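You operate a simulated robot arm through the tools that you are given. There is no shell and no other tool.

You are at the controls of a simulated robot arm. One attempt, no reset.

JOB
Put the black bracket from the top of the parts cabinet on the top of the test bench. Fetch the white short roller and set it on the top of the test bench. Open the middle blue drawer, take the white loom and leave it in the inside of the middle blue drawer, then shut the drawer. Take the grey bracket from the lower shelf of the trolley and leave it on the top of the parts cabinet. Put the green loom on top of the mesh pouch on the top of the parts cabinet. Put the low foam block on the grey table top. Any order will do.

It is judged by the outcome, as a careful person would: the job done as asked, and still so three seconds after it is handed in. It fails if anything else is knocked over, pushed out of place, dropped, spilled or broken.

ROBOT AND FRAMES
A 7-joint arm with a three-finger gripper on a trunk, on a base that drives. Base frame: it is fixed to the floor where the robot stands at the start and does not move with it; the origin is under the middle of the robot, x ahead of it, y to its left, z up. Lengths are in cm, angles in degrees, forces in N, time in s.
With the tool pointing down near the work surface it reaches from about 14 to 88 cm from the robot's upright axis, wherever it stands. Its first joint turns from -166.0 to 166.0 degrees. Places, roughly: black bracket (8x5x4 cm) [-40, -370, 90]; green loom (13x6x4 cm) [10, -420, 80]; grey bracket (7x3x8 cm) [10, -430, 40]; grey table top [-140, 50, 80]; inside of the middle blue drawer [-20, -350, 50]; low foam block (10x5x4 cm) [-190, -300, 80]; mesh pouch (13x20x4 cm) [-100, -290, 90]; middle blue drawer [-20, -350, 50]; top of the parts cabinet [-50, -330, 80]; top of the test bench [-160, -250, 80]; white loom (13x6x4 cm) [0, -420, 80]; white short roller (12x3x4 cm) [-30, -390, 90]. Payload 2.94 kg.
The tool frame sits at the grasp point between the pads (the TCP): z along the fingers, y along the line on which they close. The tips reach 3 cm beyond it. Largest opening 13.2 cm; the body of the gripper starts 10.7 cm behind the TCP.
Orientation is that of the tool frame in the base frame, as a unit quaternion [w, x, y, z]. With the fingers straight down and closing along the base's y, the tool's x points along the base's -x, its y along +y and its z along -z.

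CONTROLS
- The arm moves only by the tool drive_tool. Its argument "deltas" is a list of rows, each a list of 2 entries, a list of its own where there are three numbers: the shift along the tool's x, y, z in cm, then the turn, a rotation vector about the tool's x, y, z in degrees. In form: [[[x, y, z], [rx, ry, rz]], ...]. A call has 1 to 20 rows; each row shifts and turns the commanded pose from where the row before left it, along the tool's axes as they then stand. "jaw" is the opening, from 0 (shut) to 1 (fully open), set as the call begins (left out, the last holds). Rows are played at 5 a second. More than 5 cm and 8.6 degrees between two rows, or a gripper value outside its range, and nothing of the call is played. Where a pose cannot be reached the arm comes as near as it can. A force on the tool above 40 N (or 10 N above the force at the start of the call, whichever is more), or a blocked arm, ends the call early, and 0.2 s more pass. Each finger halts on what it meets, pressing with about 34 N; the grip force reading is that of the motor and also rises with nothing between the fingers. The clock runs only during rows and for 0.2 s after the last one: add rows that do not move to give the fingers time. It gives the time, the measured TCP pose, the force on the tool (base axes), the opening and the grip force at its end, in the units of the frame above (readings bear some noise), with the torque about the TCP (base axes, N m) and any sound that the robot's microphone picked up, and new pictures: "show" is both (left out), scene, wrist or none.
- Cameras (640 x 400 px; columns grow to the right, rows downward): "scene" is now at [6.04, 20.51, 176.46]; the picture's right is [0.02, -1.00, 0.00], its down [-0.64, -0.02, -0.77] and it looks along [0.77, 0.02, -0.64] (base axes); focal length 281 px, centre (320, 200). "wrist" rides on the gripper at [7.2, 0.3, -14.4] in the tool frame; the picture's right is [-0.04, 1.00, 0.00], its down [-0.88, -0.04, -0.48] and it looks along [-0.47, -0.02, 0.88] (tool axes); focal length 256 px, centre (320, 200). There is no depth. A picture from a camera that has moved, and an enlarged one, comes with that camera's place and axes in the base frame and with its lens. The place of the scene camera against the robot may be out by one fixed shift of up to 2.5 cm in any direction.
- raise_lower(by): slides the trunk up (or, below 0, down) by that many cm; the arm and the scene camera ride with it, the base frame stays. It gives what a move gives, with no picture.
- drive_base(legs): drives the robot by 1 to 6 legs, each [ahead, left, turn to the left] in cm, cm and degrees, along the robot's own axes; the way and the turn of a leg run together, so that a leg with both is an arc; at most 150 cm and 180 degrees a leg. The arm and the cameras ride along, it lands a little off, and it stops where it bumps. It gives what a move gives, and a new picture of the scene camera.
- head_to(pan, tilt): turns the head with the scene camera to pan (to the left, within 143 degrees either way) and tilt (down, from -29 to 69), counted from straight ahead of the robot. It gives what a move gives, and a new picture of the scene camera.
- close_up(camera, box): a new picture of the part [left, top, right, bottom] of that camera's present view, enlarged. It takes no simulated time.
- hand_in(): hands the job in; it is judged then, once.

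Nothing tells you exact positions but the pictures and the camera data. Unless the task says otherwise, let go and move clear before handing in.

The tools are called after "Request:" as a command line: name --argument value ..., lists and objects as JSON in quotes. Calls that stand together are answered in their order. drive_tool: Moves the arm, as the interface text tells. Its arguments: {"type":"object","properties":{"deltas":{"type":"array","items":{"type":"array"}},"jaw":{"type":"number"},"show":{"type":"string","enum":["both","scene","wrist","none"]}},"required":["deltas"]} The other tools are called the same way: raise_lower (by) slides the trunk up or down; drive_base (legs) drives the base; head_to (pan, tilt) turns the head that bears the scene camera; close_up (camera, box) takes an enlarged picture of a part of a camera's view; hand_in () hands the job in.

At the start:

```text
clock: 0.0
eef_pos: [58.55, -4.27, 106.56]
ee_rot: [0.001, 0.0, 1.0, 0.0]
ft_force: [0.4, -0.3, 0.3]
moment: [-0.01, -0.03, -0.04]
finger_gap: 13.17
gripper_force: 0.1
trunk travel left (down, up): [-25.0, 29.0]
robot x, y, heading: [-0.0, 0.12, 0.0]
head pan, tilt: [1.4, 39.4]
```

scene: 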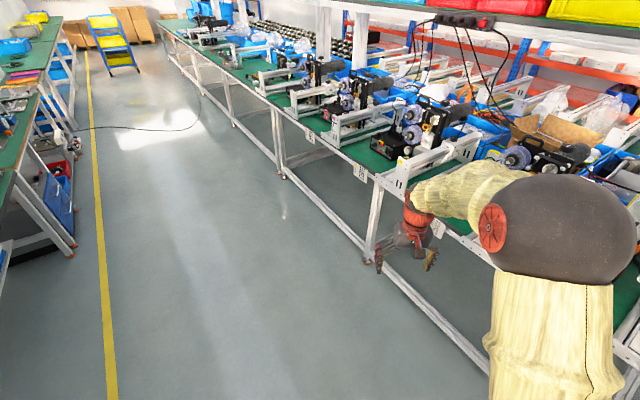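
wrist: 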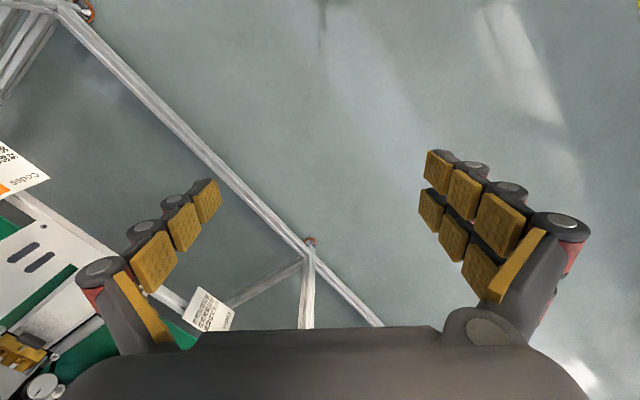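

The robot stands in an aisle with a long bench ahead and to the right; the work places lie behind me to the right (y around -300 to -420). I'll look around with the head first.

Request:
head_to --pan -60 --tilt 25

Request:
head_to --pan -110 --tilt 25

Request:
head_to --pan 140 --tilt 30

Request:
head_to --pan 80 --tilt 30

```text
clock: 1.3
eef_pos: [58.64, -4.37, 106.55]
ee_rot: [0.0, 0.0, 1.0, 0.0]
ft_force: [0.0, 0.2, -0.2]
moment: [-0.02, 0.01, 0.0]
finger_gap: 13.19
gripper_force: 0.0
trunk travel left (down, up): [-25.0, 29.0]
robot x, y, heading: [-0.27, -0.17, 0.1]
head pan, tilt: [-60.0, 25.0]
camera scene: at [2.11, 12.33, 178.71], right [-0.87, -0.5, 0.0], down [-0.21, 0.37, -0.91], along [0.45, -0.78, -0.42], focal length 281 px, centre (320, 200)
```

scene: 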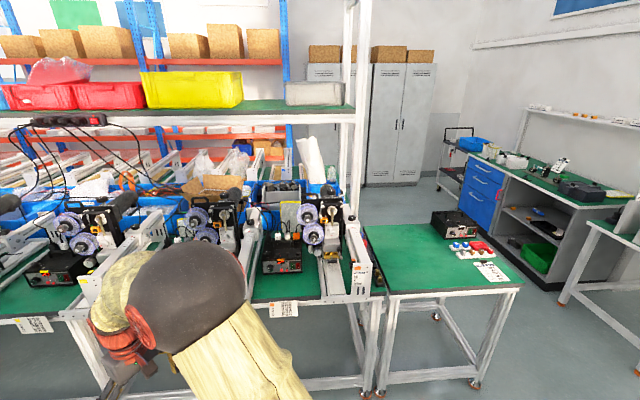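

```text
clock: 2.5
eef_pos: [58.7, -4.27, 106.6]
ee_rot: [0.0, 0.0, 1.0, 0.0]
ft_force: [-0.1, -0.3, 0.4]
moment: [-0.02, 0.02, 0.04]
finger_gap: 13.23
gripper_force: 0.1
trunk travel left (down, up): [-25.0, 29.0]
robot x, y, heading: [-0.14, 0.09, -0.1]
head pan, tilt: [-110.0, 25.0]
camera scene: at [-5.65, 11.65, 178.71], right [-0.94, 0.34, 0.0], down [0.14, 0.4, -0.91], along [-0.31, -0.85, -0.42], focal length 281 px, centre (320, 200)
```

scene: 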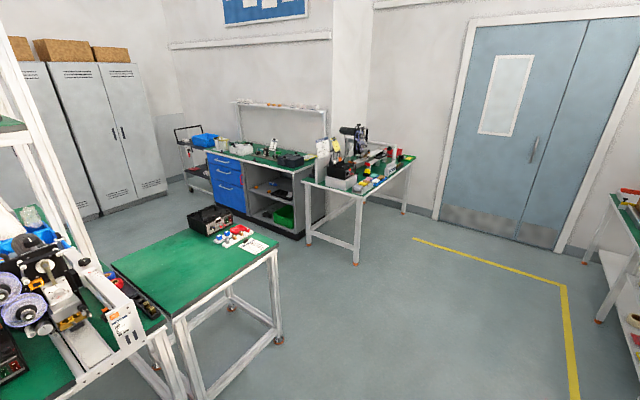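

```text
clock: 6.0
eef_pos: [58.65, -4.3, 106.54]
ee_rot: [0.0, 0.0, 1.0, 0.001]
ft_force: [0.0, -0.2, 0.1]
moment: [-0.02, 0.01, -0.01]
finger_gap: 13.17
gripper_force: 0.0
trunk travel left (down, up): [-25.0, 29.0]
robot x, y, heading: [-0.07, 0.19, 0.4]
head pan, tilt: [140.0, 30.0]
camera scene: at [-9.43, 26.12, 177.91], right [0.64, 0.77, 0.0], down [0.38, -0.32, -0.87], along [-0.66, 0.56, -0.5], focal length 281 px, centre (320, 200)
```

scene: 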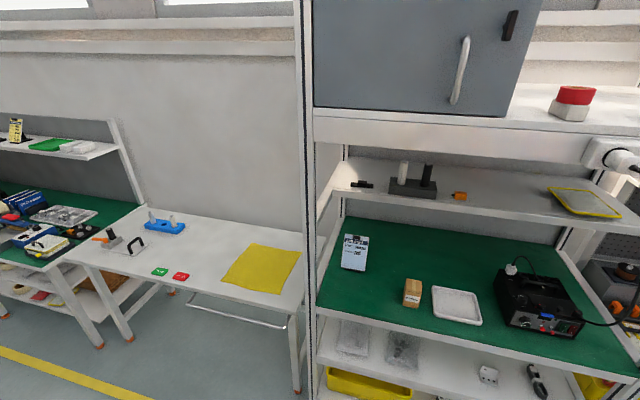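

```text
clock: 7.3
eef_pos: [58.6, -4.35, 106.5]
ee_rot: [0.0, 0.0, 1.0, 0.0]
ft_force: [0.0, -0.3, 1.0]
moment: [-0.02, 0.04, -0.01]
finger_gap: 13.19
gripper_force: 0.0
trunk travel left (down, up): [-25.0, 29.0]
robot x, y, heading: [-0.14, -0.09, 0.0]
head pan, tilt: [80.0, 30.0]
camera scene: at [-0.94, 29.22, 177.91], right [0.98, -0.17, 0.0], down [-0.09, -0.49, -0.87], along [0.15, 0.85, -0.5], focal length 281 px, centre (320, 200)
```

scene: 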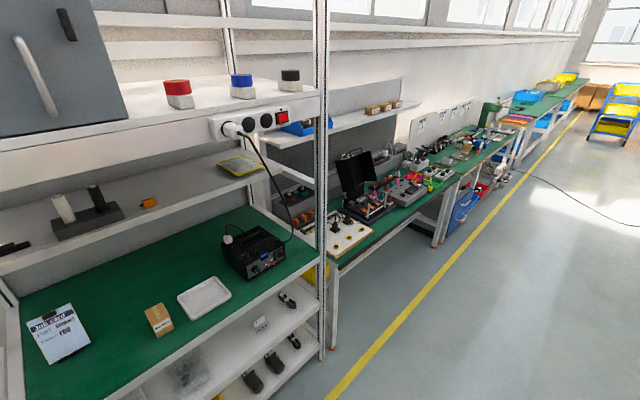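

The cabinet with blue drawers, the trolley behind it, and the test bench to its right are all to my right-rear; the grey table with yellow cloth is behind left. I'll turn in place first and drive past the small green table.

Request:
drive_base --legs '[[0, 0, -115]]'

Request:
head_to --pan 0 --tilt 25

```text
clock: 12.6
eef_pos: [-31.11, -49.97, 106.49]
ee_rot: [0.0, 0.855, 0.518, 0.0]
ft_force: [-0.8, 1.0, -1.2]
moment: [0.05, -0.01, 0.02]
finger_gap: 13.23
gripper_force: 0.0
trunk travel left (down, up): [-25.0, 29.0]
robot x, y, heading: [0.08, 0.02, -117.8]
head pan, tilt: [80.0, 30.0]
camera scene: at [25.8, -10.45, 177.91], right [-0.61, -0.79, 0.0], down [-0.4, 0.31, -0.87], along [0.69, -0.53, -0.5], focal length 281 px, centre (320, 200)
```

scene: 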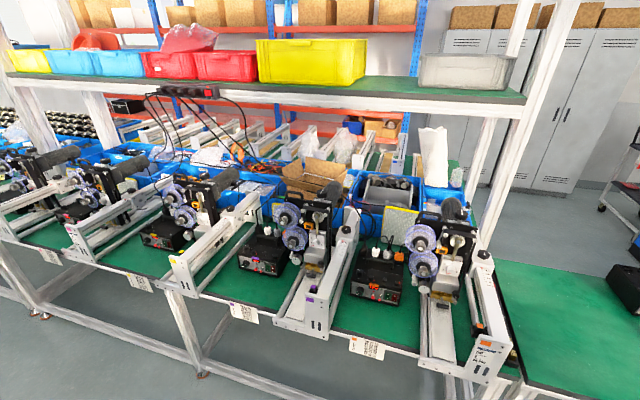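

```text
clock: 14.1
eef_pos: [-31.21, -49.9, 106.54]
ee_rot: [-0.001, 0.855, 0.518, 0.0]
ft_force: [-0.2, 1.0, -0.3]
moment: [0.0, 0.03, -0.01]
finger_gap: 13.2
gripper_force: 0.1
trunk travel left (down, up): [-25.0, 29.0]
robot x, y, heading: [-0.23, -0.21, -117.8]
head pan, tilt: [0.0, 25.0]
camera scene: at [14.37, -13.08, 178.71], right [-0.89, 0.46, 0.0], down [0.2, 0.37, -0.91], along [-0.42, -0.8, -0.42], focal length 281 px, centre (320, 200)
```

scene: 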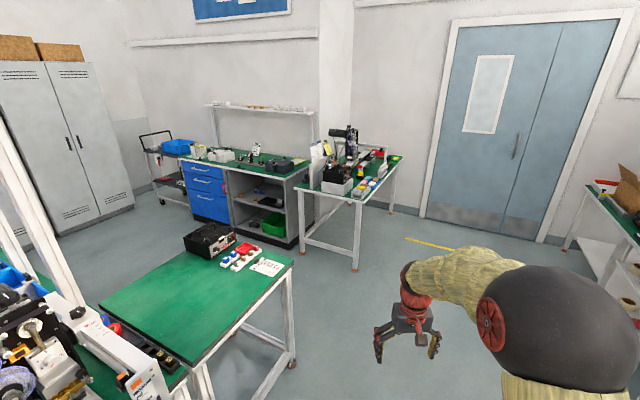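

I see the gap between the small green table (left) and the test bench (right), leading to the cabinet front. I'll raise the trunk for clearance and drive through it in steps.

Request:
raise_lower --by 22

Request:
drive_base --legs '[[105, -18, 0]]'

Request:
head_to --pan 20 --tilt 40

```text
clock: 16.5
eef_pos: [-31.07, -49.87, 128.57]
ee_rot: [0.0, 0.856, 0.517, 0.001]
ft_force: [0.2, -0.3, 0.0]
moment: [0.01, -0.04, -0.02]
finger_gap: 13.21
gripper_force: 0.1
trunk travel left (down, up): [-47.0, 7.0]
robot x, y, heading: [0.17, 0.22, -117.8]
head pan, tilt: [0.0, 25.0]
```

```text
clock: 21.7
eef_pos: [-90.51, -131.17, 128.51]
ee_rot: [0.0, 0.848, 0.53, 0.0]
ft_force: [0.4, 0.4, 1.0]
moment: [0.04, -0.01, -0.01]
finger_gap: 13.23
gripper_force: 0.1
trunk travel left (down, up): [-47.0, 7.0]
robot x, y, heading: [-60.9, -80.48, -116.2]
head pan, tilt: [0.0, 25.0]
camera scene: at [-46.12, -93.15, 200.7], right [-0.9, 0.44, 0.0], down [0.19, 0.38, -0.91], along [-0.4, -0.81, -0.42], focal length 281 px, centre (320, 200)
```

scene: 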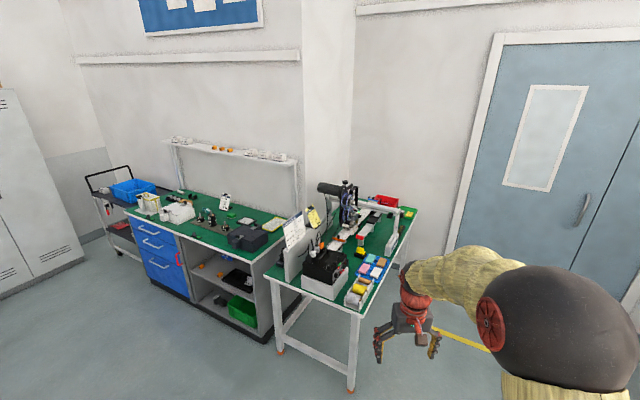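

```text
clock: 22.5
eef_pos: [-90.63, -131.22, 128.63]
ee_rot: [0.001, 0.848, 0.53, -0.001]
ft_force: [0.4, 0.3, -0.1]
moment: [0.03, -0.03, 0.01]
finger_gap: 13.22
gripper_force: 0.1
trunk travel left (down, up): [-47.0, 7.0]
robot x, y, heading: [-61.14, -80.67, -116.0]
head pan, tilt: [20.0, 40.0]
camera scene: at [-42.95, -93.28, 198.38], right [-0.99, 0.11, 0.0], down [0.07, 0.64, -0.77], along [-0.08, -0.76, -0.64], focal length 281 px, centre (320, 200)
```

scene: 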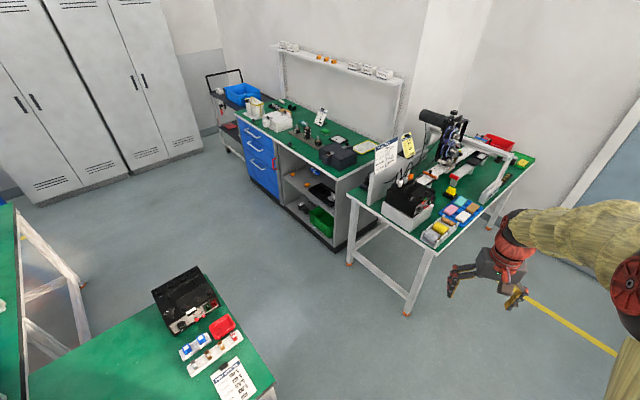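

The gap is about 95 cm wide. I'll turn to run along it, strafe right to be centred, and drive on.

Request:
drive_base --legs '[[0, 0, 63], [0, -55, 0]]'

Request:
head_to --pan 0 --tilt 45

```text
clock: 28.4
eef_pos: [-75.31, -163.34, 128.52]
ee_rot: [0.0, 0.456, 0.89, 0.0]
ft_force: [-0.7, -0.6, -0.2]
moment: [0.03, -0.05, -0.02]
finger_gap: 13.18
gripper_force: 0.1
trunk travel left (down, up): [-47.0, 7.0]
robot x, y, heading: [-106.04, -113.03, -54.2]
head pan, tilt: [20.0, 40.0]
camera scene: at [-85.12, -103.17, 198.39], right [-0.56, -0.83, 0.0], down [-0.53, 0.36, -0.77], along [0.63, -0.43, -0.64], focal length 281 px, centre (320, 200)
```

scene: 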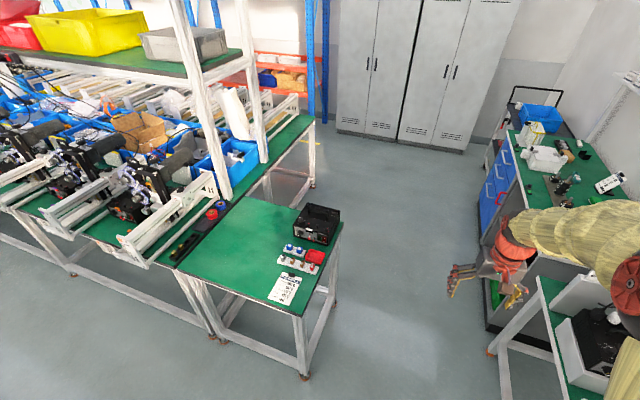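

```text
clock: 29.3
eef_pos: [-75.27, -163.2, 128.63]
ee_rot: [0.0, 0.455, 0.89, 0.0]
ft_force: [-0.8, 0.0, -0.2]
moment: [0.03, 0.02, -0.02]
finger_gap: 13.16
gripper_force: 0.0
trunk travel left (down, up): [-47.0, 7.0]
robot x, y, heading: [-106.32, -113.36, -53.9]
head pan, tilt: [0.0, 45.0]
camera scene: at [-87.31, -104.93, 197.65], right [-0.81, -0.59, 0.0], down [-0.42, 0.57, -0.71], along [0.41, -0.57, -0.71], focal length 281 px, centre (320, 200)
```

scene: 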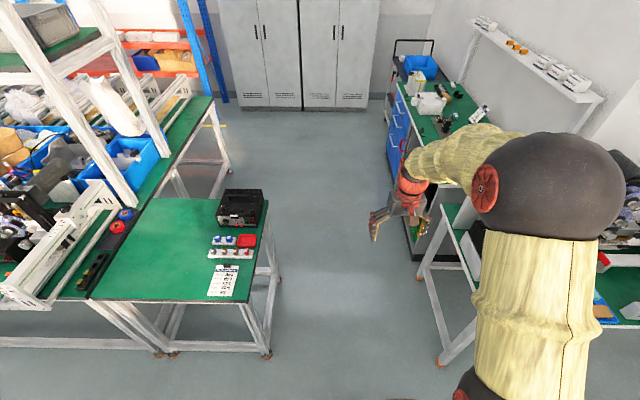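

I'm centred in the gap and aligned with it. Driving ahead.

Request:
drive_base --legs '[[90, -4, 0]]'

Request:
head_to --pan -50 --tilt 45

```text
clock: 34.0
eef_pos: [-25.97, -236.75, 128.46]
ee_rot: [0.0, 0.45, 0.893, -0.001]
ft_force: [0.1, -0.2, -0.6]
moment: [-0.01, 0.0, 0.01]
finger_gap: 13.21
gripper_force: 0.0
trunk travel left (down, up): [-47.0, 7.0]
robot x, y, heading: [-57.2, -187.11, -53.6]
head pan, tilt: [0.0, 45.0]
camera scene: at [-38.35, -178.62, 197.65], right [-0.81, -0.59, 0.0], down [-0.42, 0.57, -0.71], along [0.42, -0.57, -0.71], focal length 281 px, centre (320, 200)
```

scene: 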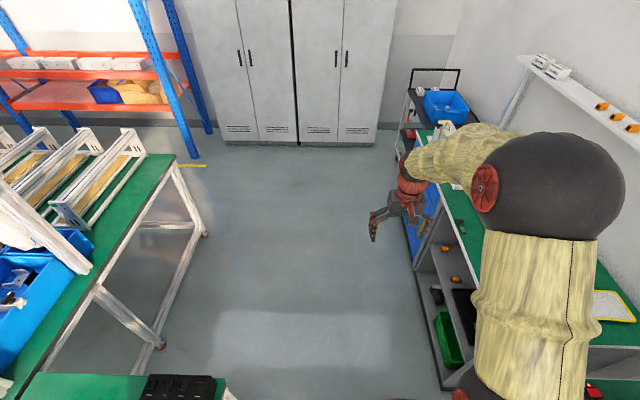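

```text
clock: 35.1
eef_pos: [-25.93, -236.73, 128.64]
ee_rot: [0.0, 0.45, 0.893, 0.001]
ft_force: [0.6, -0.7, 0.4]
moment: [0.01, 0.01, 0.01]
finger_gap: 13.19
gripper_force: 0.0
trunk travel left (down, up): [-47.0, 7.0]
robot x, y, heading: [-57.24, -186.5, -53.8]
head pan, tilt: [-50.0, 45.0]
camera scene: at [-45.12, -179.92, 197.65], right [-0.97, 0.23, 0.0], down [0.17, 0.69, -0.71], along [-0.17, -0.69, -0.71], focal length 281 px, centre (320, 200)
```

scene: 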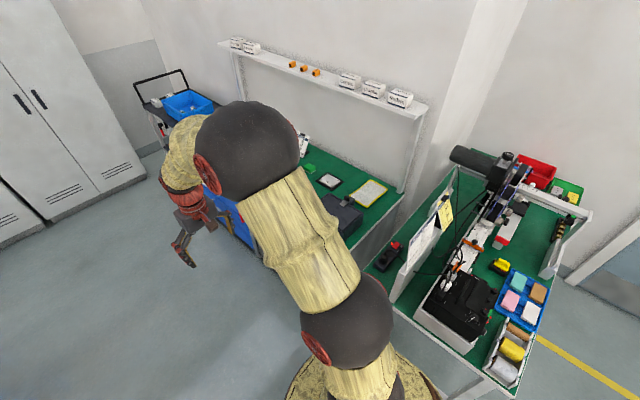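

Now past the bench end, about 55 cm in front of the cabinet line. I'll drive further along to face the drawer section.

Request:
drive_base --legs '[[130, 5, 0]]'

Request:
drive_base --legs '[[0, 0, -88]]'

Request:
head_to --pan 0 --tilt 50

```text
clock: 41.7
eef_pos: [56.45, -338.36, 128.54]
ee_rot: [0.0, 0.447, 0.894, 0.0]
ft_force: [1.0, 0.5, 0.0]
moment: [-0.01, 0.01, 0.01]
finger_gap: 13.21
gripper_force: 0.1
trunk travel left (down, up): [-47.0, 7.0]
robot x, y, heading: [24.43, -288.76, -53.1]
head pan, tilt: [-50.0, 45.0]
camera scene: at [36.8, -281.8, 197.65], right [-0.97, 0.23, 0.0], down [0.16, 0.69, -0.71], along [-0.16, -0.69, -0.71], focal length 281 px, centre (320, 200)
```

scene: 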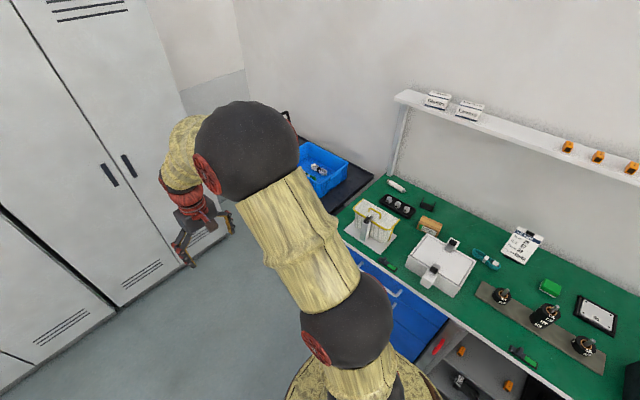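

```text
clock: 45.9
eef_pos: [-25.02, -319.98, 128.63]
ee_rot: [0.001, 0.95, 0.311, 0.0]
ft_force: [-0.2, 0.7, 0.8]
moment: [0.02, 0.0, -0.05]
finger_gap: 13.2
gripper_force: 0.2
trunk travel left (down, up): [-47.0, 7.0]
robot x, y, heading: [24.79, -288.96, -143.8]
head pan, tilt: [-50.0, 45.0]
camera scene: at [30.89, -299.24, 197.65], right [0.24, 0.97, 0.0], down [0.69, -0.17, -0.71], along [-0.69, 0.17, -0.71], focal length 281 px, centre (320, 200)
```

scene: 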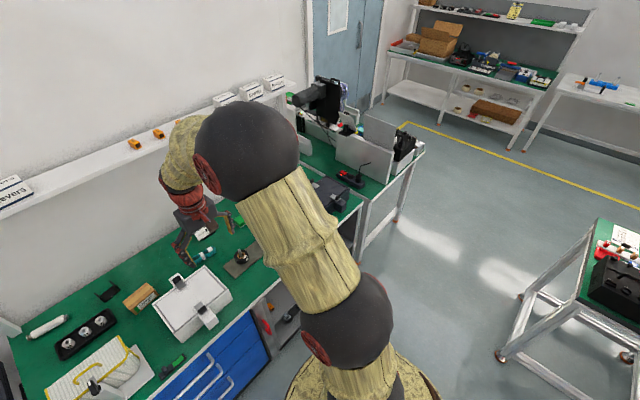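

```text
clock: 47.1
eef_pos: [-25.11, -320.08, 128.51]
ee_rot: [0.0, 0.95, 0.312, 0.0]
ft_force: [-0.4, 0.5, 0.7]
moment: [0.01, 0.01, -0.02]
finger_gap: 13.19
gripper_force: 0.0
trunk travel left (down, up): [-47.0, 7.0]
robot x, y, heading: [24.62, -288.74, -143.9]
head pan, tilt: [0.0, 50.0]
camera scene: at [32.59, -305.73, 196.96], right [-0.59, 0.81, 0.0], down [0.62, 0.45, -0.64], along [-0.52, -0.38, -0.77], focal length 281 px, centre (320, 200)
```

scene: 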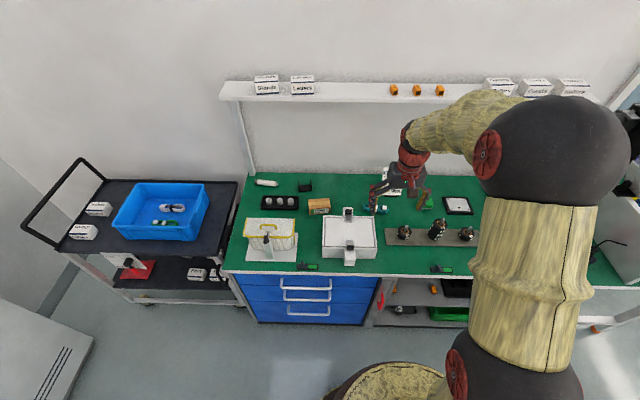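

Clear view now: white roller and a black bracket at the back left of the cabinet, the looms in the blue bin on the trolley. Zooming in on details.

Request:
close_up --camera "scene" --box '[20, 150, 260, 310]'

Request:
close_up --camera "scene" --box '[220, 160, 480, 330]'

```text
2.50 times, centred on (140, 230) of scene
camera zoom: at [32.59, -305.73, 196.96], right [-0.59, 0.81, 0.0], down [0.62, 0.45, -0.64], along [-0.52, -0.38, -0.77], focal length 703 px, centre (770, 125)
```

zoom: 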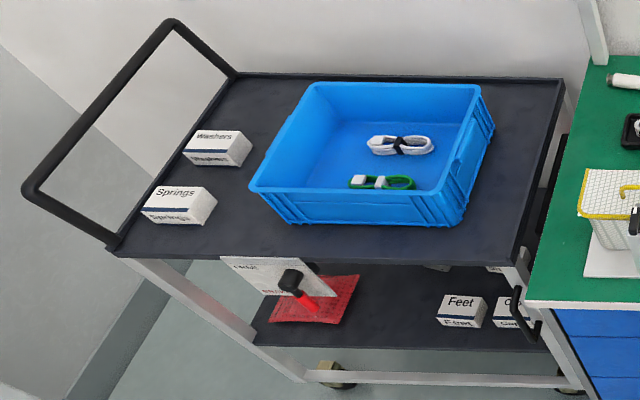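

```text
2.35 times, centred on (350, 245) of scene
camera zoom: at [32.59, -305.73, 196.96], right [-0.59, 0.81, 0.0], down [0.62, 0.45, -0.64], along [-0.52, -0.38, -0.77], focal length 661 px, centre (249, 94)
```

zoom: 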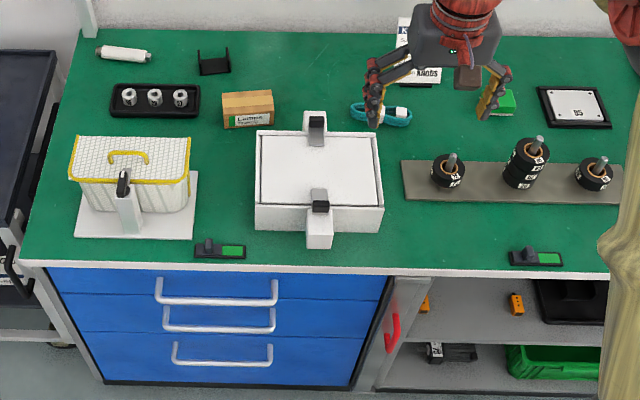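

Black U-bracket and roller lie about 50 cm deep on the cabinet, so I need to stand close. I'll check the base's footprint by looking down.

Request:
head_to --pan -20 --tilt 69

Request:
head_to --pan -100 --tilt 69

```text
clock: 48.0
eef_pos: [-25.03, -320.2, 128.49]
ee_rot: [0.0, 0.95, 0.311, 0.0]
ft_force: [-0.3, 1.5, 0.7]
moment: [0.0, 0.01, 0.01]
finger_gap: 13.2
gripper_force: 0.0
trunk travel left (down, up): [-47.0, 7.0]
robot x, y, heading: [25.12, -288.75, -143.8]
head pan, tilt: [-20.0, 68.8]
camera scene: at [33.43, -302.75, 194.77], right [-0.28, 0.96, 0.0], down [0.89, 0.26, -0.36], along [-0.35, -0.1, -0.93], focal length 281 px, centre (320, 200)
```

scene: 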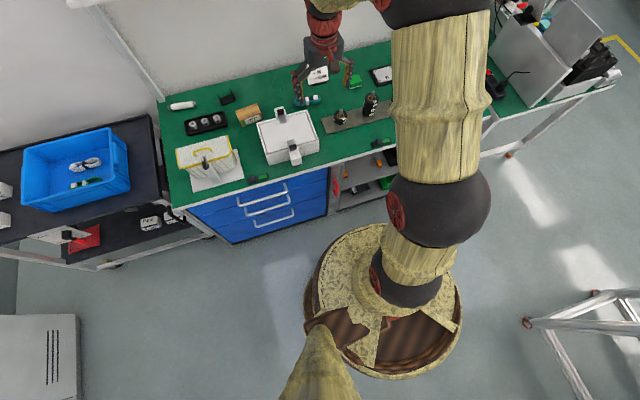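

```text
clock: 49.5
eef_pos: [-25.11, -320.11, 128.6]
ee_rot: [0.0, 0.95, 0.311, 0.0]
ft_force: [-0.5, 0.1, -0.4]
moment: [0.05, -0.01, 0.0]
finger_gap: 13.19
gripper_force: 0.0
trunk travel left (down, up): [-47.0, 7.0]
robot x, y, heading: [24.59, -288.97, -143.7]
head pan, tilt: [-100.0, 68.8]
camera scene: at [36.32, -296.16, 194.76], right [0.9, 0.44, 0.0], down [0.41, -0.84, -0.36], along [-0.16, 0.32, -0.93], focal length 281 px, centre (320, 200)
```

scene: 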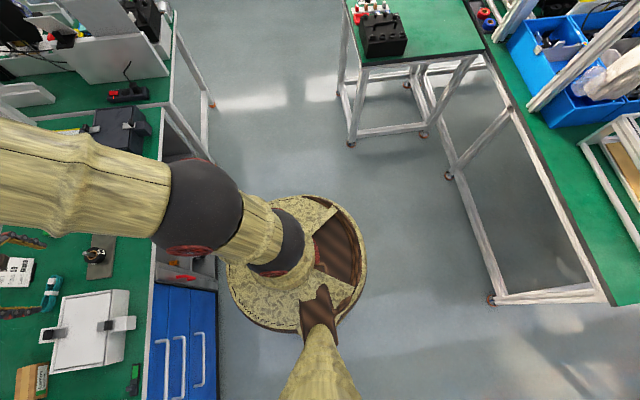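

The shoulder disc has ~21 cm radius; base seems compact. I'll move left to centre between bracket and roller, then creep toward the cabinet front.

Request:
drive_base --legs '[[0, 42, 0], [18, 0, 0]]'

Request:
head_to --pan 0 --tilt 55

```text
clock: 53.2
eef_pos: [-14.26, -365.44, 128.42]
ee_rot: [-0.001, 0.95, 0.313, 0.001]
ft_force: [0.2, -0.2, -0.6]
moment: [0.04, -0.07, 0.01]
finger_gap: 13.2
gripper_force: 0.0
trunk travel left (down, up): [-47.0, 7.0]
robot x, y, heading: [35.75, -333.57, -143.5]
head pan, tilt: [-100.0, 68.8]
camera scene: at [47.15, -341.32, 194.77], right [0.9, 0.45, 0.0], down [0.42, -0.83, -0.36], along [-0.16, 0.33, -0.93], focal length 281 px, centre (320, 200)
```

scene: 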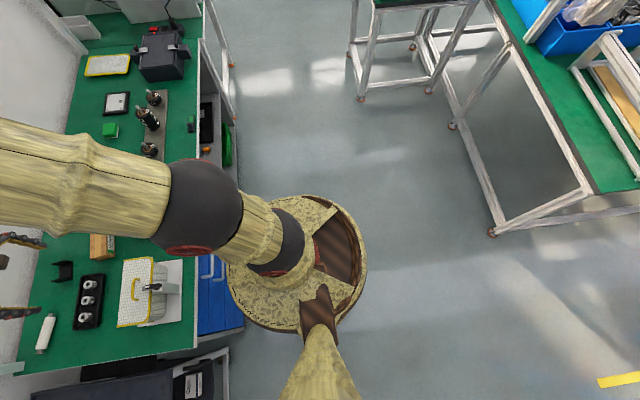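

```text
clock: 55.0
eef_pos: [-13.99, -365.22, 128.46]
ee_rot: [0.0, 0.95, 0.313, 0.0]
ft_force: [0.2, 0.2, -0.2]
moment: [-0.02, 0.0, 0.03]
finger_gap: 13.24
gripper_force: 0.1
trunk travel left (down, up): [-47.0, 7.0]
robot x, y, heading: [35.96, -333.75, -143.5]
head pan, tilt: [0.0, 55.0]
camera scene: at [44.01, -350.47, 196.31], right [-0.59, 0.81, 0.0], down [0.66, 0.49, -0.57], along [-0.46, -0.34, -0.82], focal length 281 px, centre (320, 200)
```

scene: 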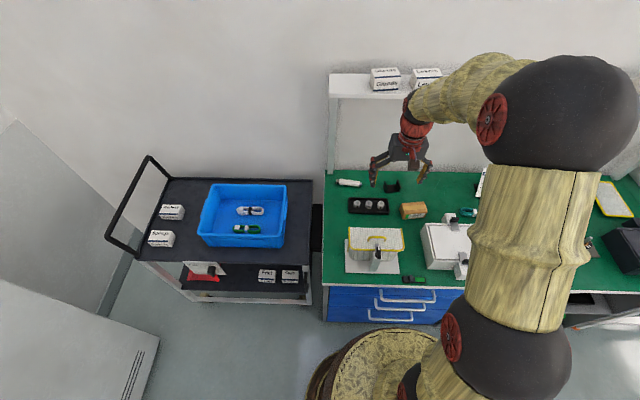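

Request:
close_up --camera "scene" --box '[320, 120, 480, 220]'

Request:
drive_tool --deltas '[[[0, 0, 0], [0, 0, 0]]]' --show "wrist"

```text
4.00 times, centred on (400, 170) of scene
camera zoom: at [44.01, -350.47, 196.31], right [-0.59, 0.81, 0.0], down [0.66, 0.49, -0.57], along [-0.46, -0.34, -0.82], focal length 1124 px, centre (0, 320)
```

zoom: 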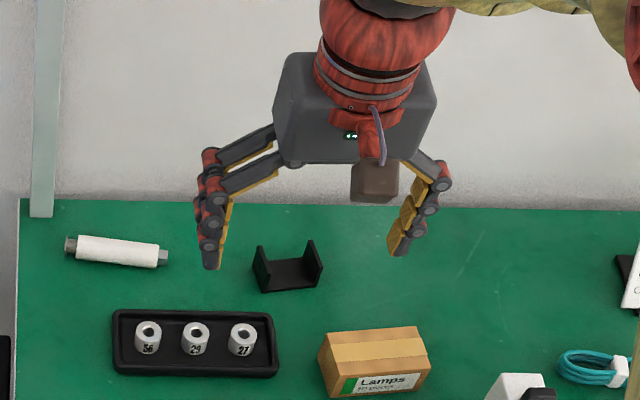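

```text
clock: 55.4
eef_pos: [-14.04, -365.19, 128.55]
ee_rot: [0.0, 0.949, 0.314, 0.0]
ft_force: [-0.6, 0.3, 0.1]
moment: [0.0, 0.01, -0.03]
finger_gap: 13.18
gripper_force: 0.0
trunk travel left (down, up): [-47.0, 7.0]
robot x, y, heading: [35.68, -333.75, -143.6]
head pan, tilt: [0.0, 55.0]
camera wrist: at [-8.22, -361.28, 143.06], right [0.56, -0.83, 0.0], down [-0.73, -0.49, 0.47], along [-0.39, -0.27, -0.88], focal length 256 px, centre (320, 200)
```

wrist: 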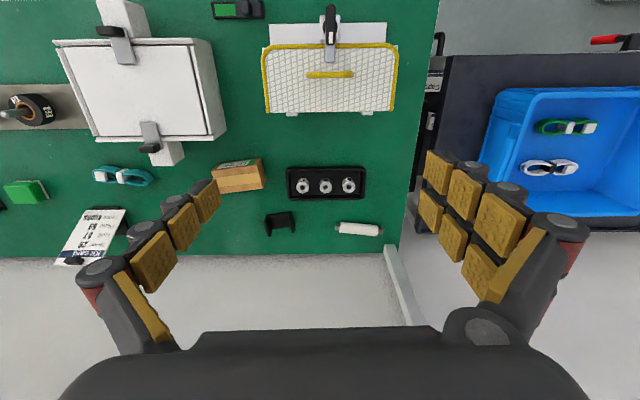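

The wrist camera sees the roller and bracket clearly. The roller lies ~93 cm from my axis, so I'll creep ahead another 9 cm.

Request:
drive_base --legs '[[5, 0, 0]]'

Request:
drive_base --legs '[[4, 0, 0]]'

```text
clock: 56.3
eef_pos: [-18.36, -368.55, 128.34]
ee_rot: [0.0, 0.95, 0.313, 0.002]
ft_force: [-0.9, -0.7, -0.8]
moment: [0.06, -0.04, 0.0]
finger_gap: 13.19
gripper_force: 0.0
trunk travel left (down, up): [-47.0, 7.0]
robot x, y, heading: [31.69, -336.72, -143.8]
head pan, tilt: [0.0, 55.0]
camera scene: at [39.61, -353.73, 196.3], right [-0.59, 0.8, 0.0], down [0.66, 0.49, -0.57], along [-0.46, -0.34, -0.82], focal length 281 px, centre (320, 200)
```

scene: 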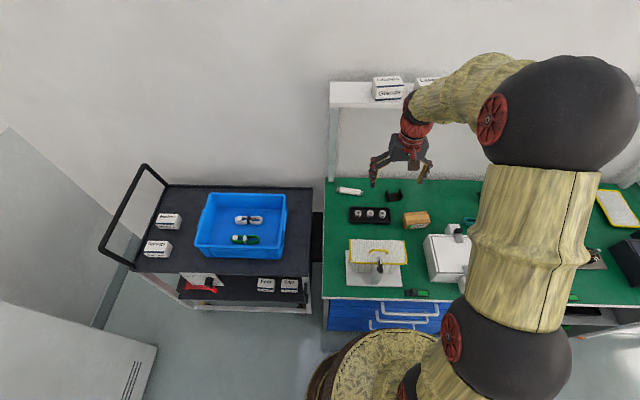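

```text
clock: 57.2
eef_pos: [-21.72, -370.84, 128.29]
ee_rot: [-0.001, 0.95, 0.313, 0.003]
ft_force: [0.0, -1.0, -1.3]
moment: [0.07, -0.06, -0.03]
finger_gap: 13.17
gripper_force: 0.1
trunk travel left (down, up): [-47.0, 7.0]
robot x, y, heading: [28.37, -339.52, -143.7]
head pan, tilt: [0.0, 55.0]
camera scene: at [36.26, -356.2, 196.29], right [-0.59, 0.8, 0.0], down [0.66, 0.49, -0.57], along [-0.46, -0.34, -0.82], focal length 281 px, centre (320, 200)
```

scene: 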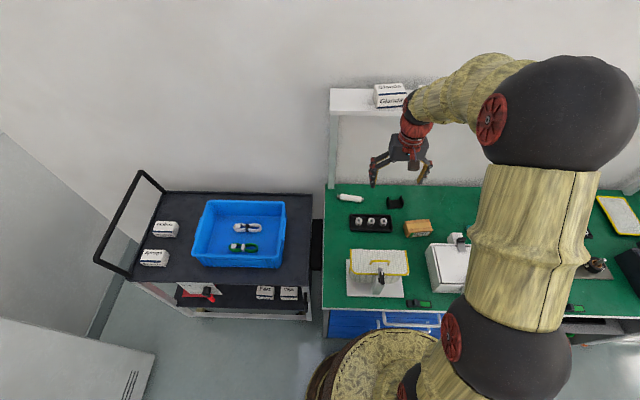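

No bump. Now I'll move the tool forward and over, tilting the fingers forward by 20° so the wrist stays clear of the wall shelf, and descend to hover near the black bracket.

Request:
drive_tool --deltas '[[[-2.7, -4.07, 0], [0, 0, 0]], [[-2.7, -4.07, 0], [0, 0, 0]], [[-2.7, -4.07, 0], [0, 0, 0]], [[0, 0, 0], [0, -6.67, 0]], [[0, 0, 0], [0, -6.67, 0]], [[0, 0, 0], [0, -6.67, 0]], [[1.71, 0, 4.7], [0, 0, 0]], [[1.71, 0, 4.7], [0, 0, 0]], [[1.71, 0, 4.7], [0, 0, 0]], [[1.71, 0, 4.7], [0, 0, 0]], [[1.71, 0, 4.7], [0, 0, 0]], [[0, 0, 0], [0, 0, 0]]]'

```text
clock: 59.8
eef_pos: [-35.47, -365.75, 103.45]
ee_rot: [0.055, 0.936, 0.308, -0.164]
ft_force: [-0.4, 0.3, 0.9]
moment: [-0.01, 0.03, 0.02]
finger_gap: 13.2
gripper_force: 0.1
trunk travel left (down, up): [-47.0, 7.0]
robot x, y, heading: [28.39, -339.36, -143.6]
head pan, tilt: [0.0, 55.0]
camera scene: at [36.71, -355.9, 196.31], right [-0.59, 0.8, 0.0], down [0.66, 0.49, -0.57], along [-0.46, -0.34, -0.82], focal length 281 px, centre (320, 200)
camera wrist: at [-25.99, -359.23, 114.57], right [0.56, -0.83, 0.01], down [-0.56, -0.36, 0.75], along [-0.61, -0.43, -0.66], focal length 256 px, centre (320, 200)
```

scene: 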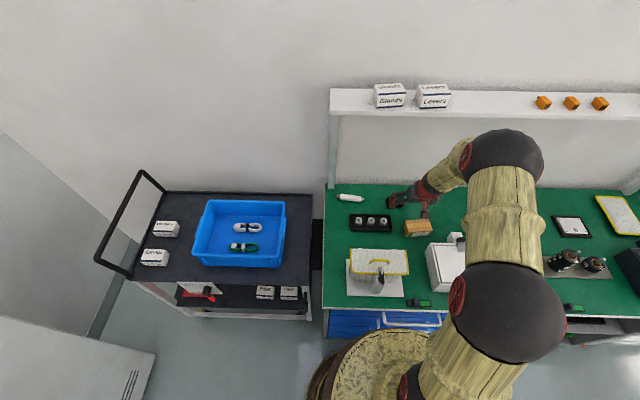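
wrist: 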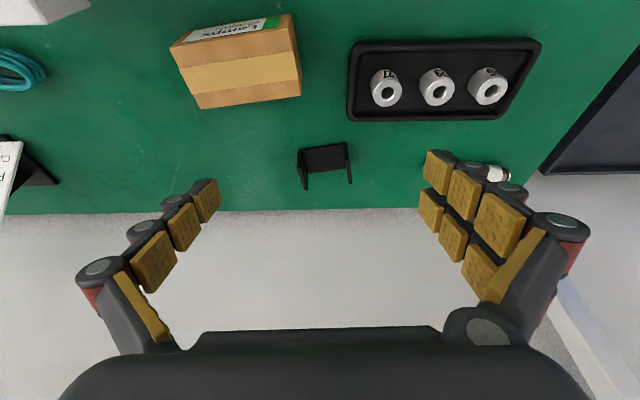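

The U-bracket is in view about 13 cm ahead, turned about 10° relative to my fingers. I'll move over it, yaw to match, and descend partway.

Request:
drive_tool --deltas '[[[-4.26, 0.28, 1.55], [0, 0, 0]], [[-4.26, 0.28, 1.55], [0, 0, 0]], [[-4.26, 0.28, 1.55], [0, 0, 0]], [[0, 0, 0], [-1.7, 0, -4.7]], [[0, 0, 0], [-1.7, 0, -4.7]], [[1.5, 0, 4.1], [0, 0, 0]], [[1.5, 0, 4.1], [0, 0, 0]], [[0, 0, 0], [0, 0, 0]]]' --show "wrist"

```text
clock: 61.6
eef_pos: [-45.67, -374.17, 94.63]
ee_rot: [0.068, 0.905, 0.39, -0.158]
ft_force: [0.0, 1.0, 0.5]
moment: [0.0, 0.02, 0.02]
finger_gap: 13.2
gripper_force: 0.1
trunk travel left (down, up): [-47.0, 7.0]
robot x, y, heading: [28.32, -339.25, -143.5]
head pan, tilt: [0.0, 55.0]
camera wrist: at [-37.51, -366.05, 105.8], right [0.7, -0.72, 0.01], down [-0.49, -0.46, 0.75], along [-0.53, -0.53, -0.67], focal length 256 px, centre (320, 200)
```

wrist: 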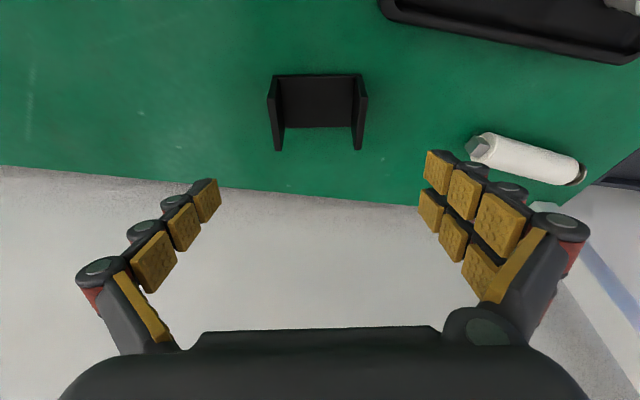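

Yaw is aligned. Descending to grasp height.

Request:
drive_tool --deltas '[[[1.37, 0, 3.76], [0, 0, 0]], [[0.8, 0, 2.2], [0, 0, 0]], [[0.55, 0, 1.5], [0, 0, 0]], [[0, 0, 0], [0, 0, 0]]]'

```text
clock: 62.6
eef_pos: [-45.66, -374.44, 87.08]
ee_rot: [0.068, 0.905, 0.388, -0.159]
ft_force: [-0.3, 0.4, 0.0]
moment: [0.01, 0.0, 0.0]
finger_gap: 13.22
gripper_force: 0.0
trunk travel left (down, up): [-47.0, 7.0]
robot x, y, heading: [27.86, -339.46, -143.5]
head pan, tilt: [0.0, 55.0]
camera scene: at [36.62, -355.92, 196.31], right [-0.59, 0.8, 0.0], down [0.66, 0.49, -0.57], along [-0.46, -0.34, -0.82], focal length 281 px, centre (320, 200)
camera wrist: at [-37.5, -366.18, 98.14], right [0.7, -0.72, 0.01], down [-0.49, -0.46, 0.75], along [-0.53, -0.53, -0.67], focal length 256 px, centre (320, 200)
```

scene: 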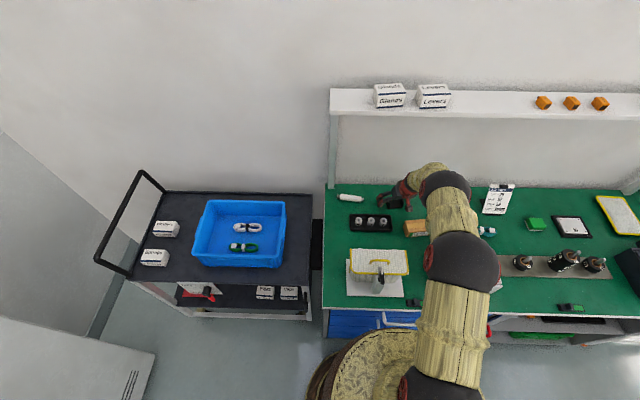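
wrist: 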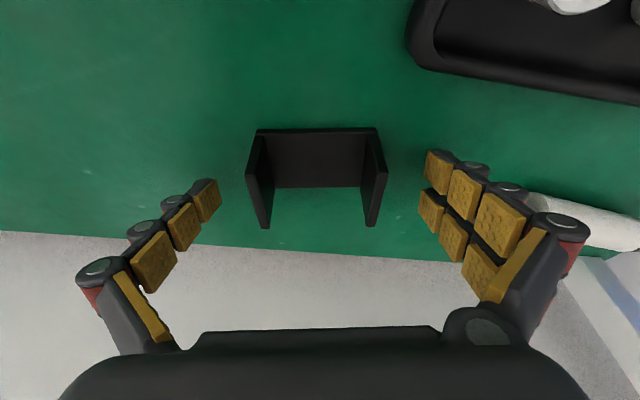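

The pads straddle the bracket's side flaps. Lowering slightly and closing.

Request:
drive_tool --deltas '[[[0.27, 0, 0.75], [0, 0, 0]], [[0, 0, 0], [0, 0, 0]]]' --show "none"

Request:
drive_tool --deltas '[[[0, 0, 0], [0, 0, 0]], [[0, 0, 0], [0, 0, 0]], [[0, 0, 0], [0, 0, 0]], [[0, 0, 0], [0, 0, 0]], [[0, 0, 0], [0, 0, 0]], [[0, 0, 0], [0, 0, 0]]]' --jaw 0.3 --show "wrist"

```text
clock: 63.2
eef_pos: [-45.57, -374.42, 86.41]
ee_rot: [0.068, 0.905, 0.387, -0.161]
ft_force: [10.6, -3.2, 29.2]
moment: [-1.09, -2.04, 0.28]
finger_gap: 13.23
gripper_force: 0.0
trunk travel left (down, up): [-47.0, 7.0]
robot x, y, heading: [28.58, -339.54, -143.6]
head pan, tilt: [0.0, 55.0]
```

```text
clock: 63.9
eef_pos: [-45.24, -374.66, 86.86]
ee_rot: [0.069, 0.904, 0.389, -0.162]
ft_force: [31.5, 3.4, 42.0]
moment: [-1.35, -2.99, 1.16]
finger_gap: 12.48
gripper_force: 33.9
trunk travel left (down, up): [-47.0, 7.0]
robot x, y, heading: [28.05, -339.39, -143.5]
head pan, tilt: [0.0, 55.0]
stopped in row 3: the force on the tool passed its limit at 44 N (the readings are from after the stop); the commanded pose is now the measured one
camera wrist: at [-37.1, -366.39, 97.96], right [0.7, -0.72, 0.02], down [-0.48, -0.45, 0.75], along [-0.53, -0.53, -0.66], focal length 256 px, centre (320, 200)
```

wrist: 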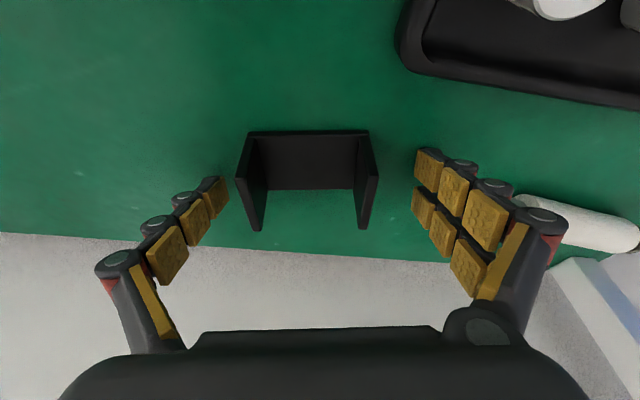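

The fingertips touched the table (top at z≈83.5). I'll raise 1.2 cm and then close.

Request:
drive_tool --deltas '[[[-0.41, 0, -1.13], [0, 0, 0]], [[0, 0, 0], [0, 0, 0]]]' --jaw 1.0 --show "none"

Request:
drive_tool --deltas '[[[0, 0, 0], [0, 0, 0]], [[0, 0, 0], [0, 0, 0]], [[0, 0, 0], [0, 0, 0]], [[0, 0, 0], [0, 0, 0]], [[0, 0, 0], [0, 0, 0]], [[0, 0, 0], [0, 0, 0]]]' --jaw 0.3 --show "wrist"

```text
clock: 64.5
eef_pos: [-45.86, -374.4, 87.27]
ee_rot: [0.068, 0.905, 0.388, -0.159]
ft_force: [0.0, 0.3, -0.2]
moment: [-0.02, -0.01, -0.01]
finger_gap: 13.2
gripper_force: 0.1
trunk travel left (down, up): [-47.0, 7.0]
robot x, y, heading: [28.63, -339.49, -143.4]
head pan, tilt: [0.0, 55.0]
```

```text
clock: 65.6
eef_pos: [-44.81, -374.97, 87.96]
ee_rot: [0.072, 0.903, 0.392, -0.159]
ft_force: [36.2, -2.3, 41.7]
moment: [-0.98, -2.69, 0.67]
finger_gap: 8.78
gripper_force: 26.4
trunk travel left (down, up): [-47.0, 7.0]
robot x, y, heading: [28.45, -339.58, -143.6]
head pan, tilt: [0.0, 55.0]
stopped in row 5: the force on the tool passed its limit at 43 N (the readings are from after the stop); the commanded pose is now the measured one
camera wrist: at [-36.93, -366.73, 99.22], right [0.7, -0.71, 0.02], down [-0.48, -0.45, 0.75], along [-0.52, -0.53, -0.66], focal length 256 px, centre (320, 200)
```

wrist: 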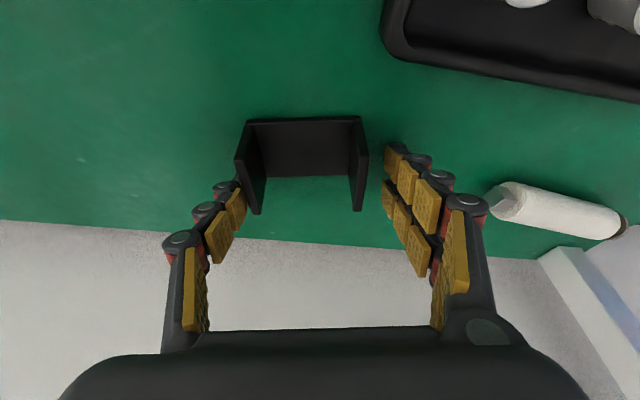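

As the fingers close they swing lower, so the table is at about 84.7. I'll raise to ~88.9, shift 1 cm to centre on the bracket, then close.

Request:
drive_tool --deltas '[[[-0.32, 0, -0.88], [0, 0, 0]], [[0, -1.0, 0], [0, 0, 0]], [[0, 0, 0], [0, 0, 0]]]' --jaw 0.8 --show "none"

Request:
drive_tool --deltas '[[[0, 0, 0], [0, 0, 0]], [[0, 0, 0], [0, 0, 0]], [[0, 0, 0], [0, 0, 0]], [[0, 0, 0], [0, 0, 0]], [[0, 0, 0], [0, 0, 0]], [[0, 0, 0], [0, 0, 0]]]' --jaw 0.4 --show "wrist"

```text
clock: 66.4
eef_pos: [-46.29, -373.97, 88.61]
ee_rot: [0.069, 0.905, 0.389, -0.16]
ft_force: [0.2, 0.6, 0.1]
moment: [0.02, 0.04, 0.0]
finger_gap: 10.56
gripper_force: 0.1
trunk travel left (down, up): [-47.0, 7.0]
robot x, y, heading: [28.74, -339.66, -143.5]
head pan, tilt: [0.0, 55.0]
```

```text
clock: 67.8
eef_pos: [-46.36, -374.2, 88.61]
ee_rot: [0.07, 0.904, 0.39, -0.16]
ft_force: [1.8, -3.9, 3.2]
moment: [-0.14, -0.27, -0.13]
finger_gap: 6.93
gripper_force: 34.0
trunk travel left (down, up): [-47.0, 7.0]
robot x, y, heading: [28.07, -339.6, -143.5]
head pan, tilt: [0.0, 55.0]
camera wrist: at [-38.22, -365.86, 99.73], right [0.7, -0.72, 0.02], down [-0.48, -0.45, 0.75], along [-0.53, -0.53, -0.66], focal length 256 px, centre (320, 200)
```

wrist: 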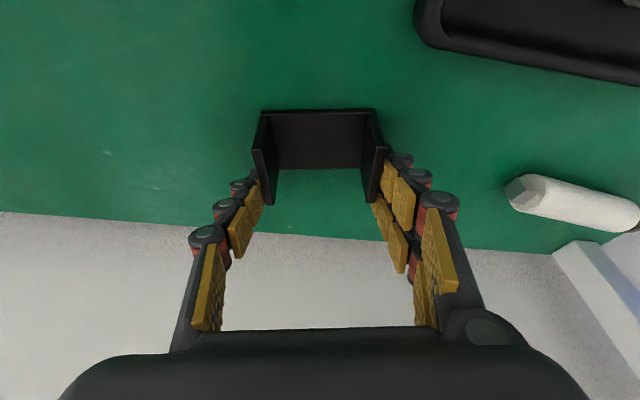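

It appears gripped (gap 6.9, 34 N). Lifting gently to check.

Request:
drive_tool --deltas '[[[-0.34, 0, -0.94], [0, 0, 0]], [[-0.68, 0, -1.88], [0, 0, 0]], [[-0.68, 0, -1.88], [0, 0, 0]], [[0, 0, 0], [0, 0, 0]]]' --show "wrist"

```text
clock: 68.8
eef_pos: [-46.33, -373.9, 93.45]
ee_rot: [0.07, 0.904, 0.39, -0.158]
ft_force: [-0.1, 0.7, -0.2]
moment: [0.03, -0.02, 0.0]
finger_gap: 5.29
gripper_force: 0.1
trunk travel left (down, up): [-47.0, 7.0]
robot x, y, heading: [28.36, -339.41, -143.6]
head pan, tilt: [0.0, 55.0]
camera wrist: at [-38.28, -365.67, 104.73], right [0.7, -0.72, 0.02], down [-0.48, -0.46, 0.75], along [-0.53, -0.53, -0.66], focal length 256 px, centre (320, 200)
```

wrist: 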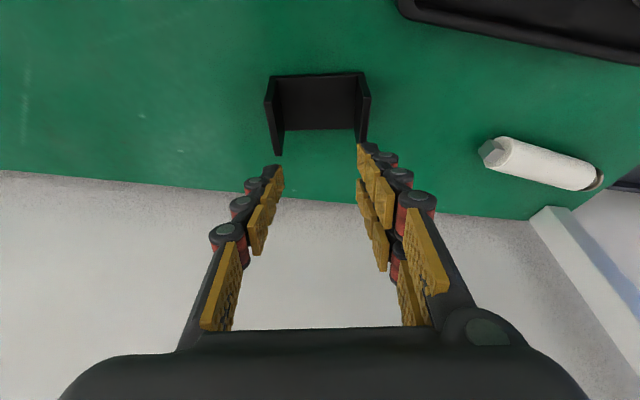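

The grip slipped off: the hand has two fingers on one side, and with the tilt their rear tip hits the table early, so the grip was too shallow. I'll reduce the tilt to about 6° and take another look.

Request:
drive_tool --deltas '[[[0, 0, -1], [0, 0, 0]], [[0, 0, 0], [0, 7, 0]], [[0, 0, 0], [0, 7, 0]], [[0, 0, 0], [0, 0, 0]], [[0, 0, 0], [0, 0, 0]]]' --jaw 1.0 --show "wrist"

Request:
close_up --camera "scene" --box '[320, 150, 480, 250]'

```text
clock: 70.0
eef_pos: [-46.1, -373.85, 94.45]
ee_rot: [0.022, 0.917, 0.395, -0.048]
ft_force: [0.2, 0.3, 1.3]
moment: [0.03, 0.0, -0.02]
finger_gap: 13.18
gripper_force: 0.0
trunk travel left (down, up): [-47.0, 7.0]
robot x, y, heading: [28.58, -339.91, -143.7]
head pan, tilt: [0.0, 55.0]
camera wrist: at [-40.13, -367.71, 108.17], right [0.7, -0.72, 0.01], down [-0.59, -0.57, 0.56], along [-0.4, -0.4, -0.83], focal length 256 px, centre (320, 200)
```

wrist: 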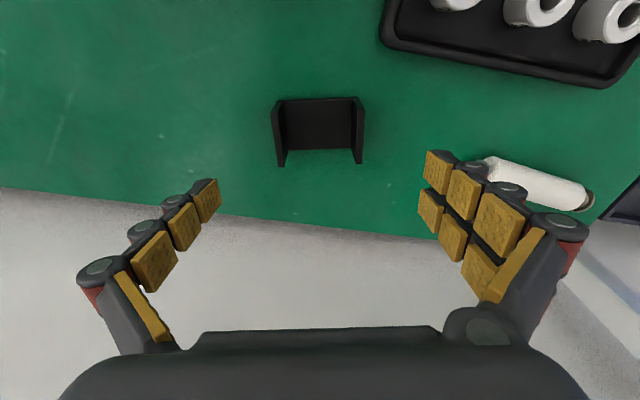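

```text
4.00 times, centred on (400, 200) of scene
camera zoom: at [36.65, -355.95, 196.31], right [-0.6, 0.8, 0.0], down [0.66, 0.49, -0.57], along [-0.46, -0.34, -0.82], focal length 1124 px, centre (0, 200)
```

zoom: 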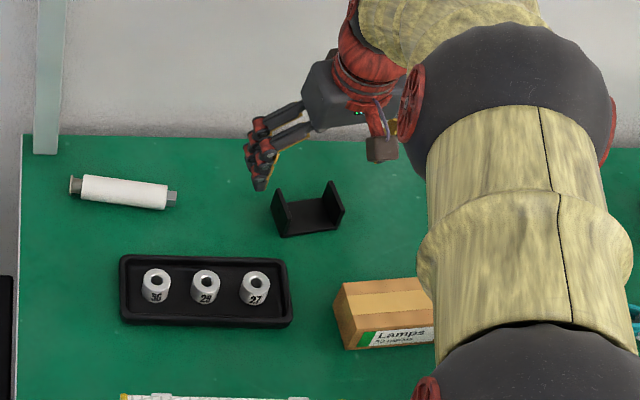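

Nearly centred over the bracket. Descending straight to z≈87.4 and closing.

Request:
drive_tool --deltas '[[[0.67, 0, 3.5], [0, 0, 0]], [[0.67, 0, 3.5], [0, 0, 0]], [[0, 0, 0], [0, 0, 0]]]' --jaw 1.0 --show "wrist"

Request:
drive_tool --deltas '[[[0, 0, 0], [0, 0, 0]], [[0, 0, 0], [0, 0, 0]], [[0, 0, 0], [0, 0, 0]], [[0, 0, 0], [0, 0, 0]], [[0, 0, 0], [0, 0, 0]], [[0, 0, 0], [0, 0, 0]], [[0, 0, 0], [0, 0, 0]]]' --jaw 0.35 --show "wrist"

```text
clock: 70.8
eef_pos: [-45.61, -373.27, 87.62]
ee_rot: [0.021, 0.917, 0.395, -0.048]
ft_force: [0.4, 0.1, 0.3]
moment: [0.01, 0.01, -0.01]
finger_gap: 13.21
gripper_force: 0.0
trunk travel left (down, up): [-47.0, 7.0]
robot x, y, heading: [28.55, -339.44, -143.6]
head pan, tilt: [0.0, 55.0]
camera wrist: at [-39.72, -367.22, 101.18], right [0.7, -0.72, 0.01], down [-0.59, -0.57, 0.57], along [-0.4, -0.4, -0.82], focal length 256 px, centre (320, 200)
```

wrist: 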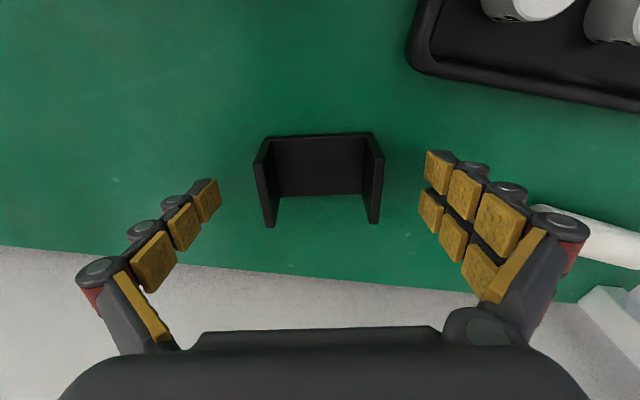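

```text
clock: 72.3
eef_pos: [-45.86, -373.58, 88.11]
ee_rot: [0.022, 0.917, 0.395, -0.051]
ft_force: [7.9, 1.1, 14.1]
moment: [-0.18, -0.9, 0.19]
finger_gap: 6.97
gripper_force: 34.5
trunk travel left (down, up): [-47.0, 7.0]
robot x, y, heading: [28.58, -339.59, -143.4]
head pan, tilt: [0.0, 55.0]
stopped in row 7: the force on the tool passed its limit at 42 N (the readings are from after the stop); the commanded pose is now the measured one
camera wrist: at [-39.73, -367.4, 101.65], right [0.7, -0.72, 0.01], down [-0.59, -0.57, 0.57], along [-0.41, -0.4, -0.82], focal length 256 px, centre (320, 200)
```

wrist: 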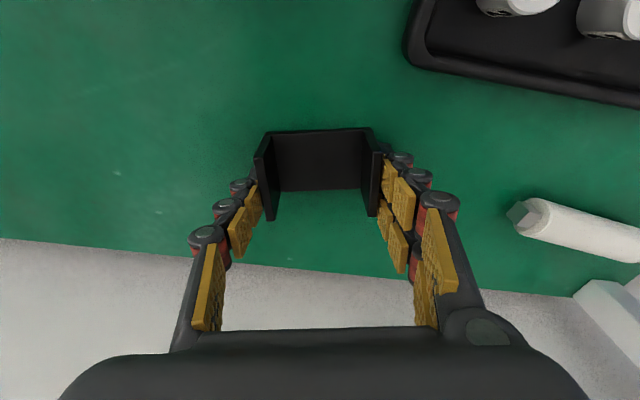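

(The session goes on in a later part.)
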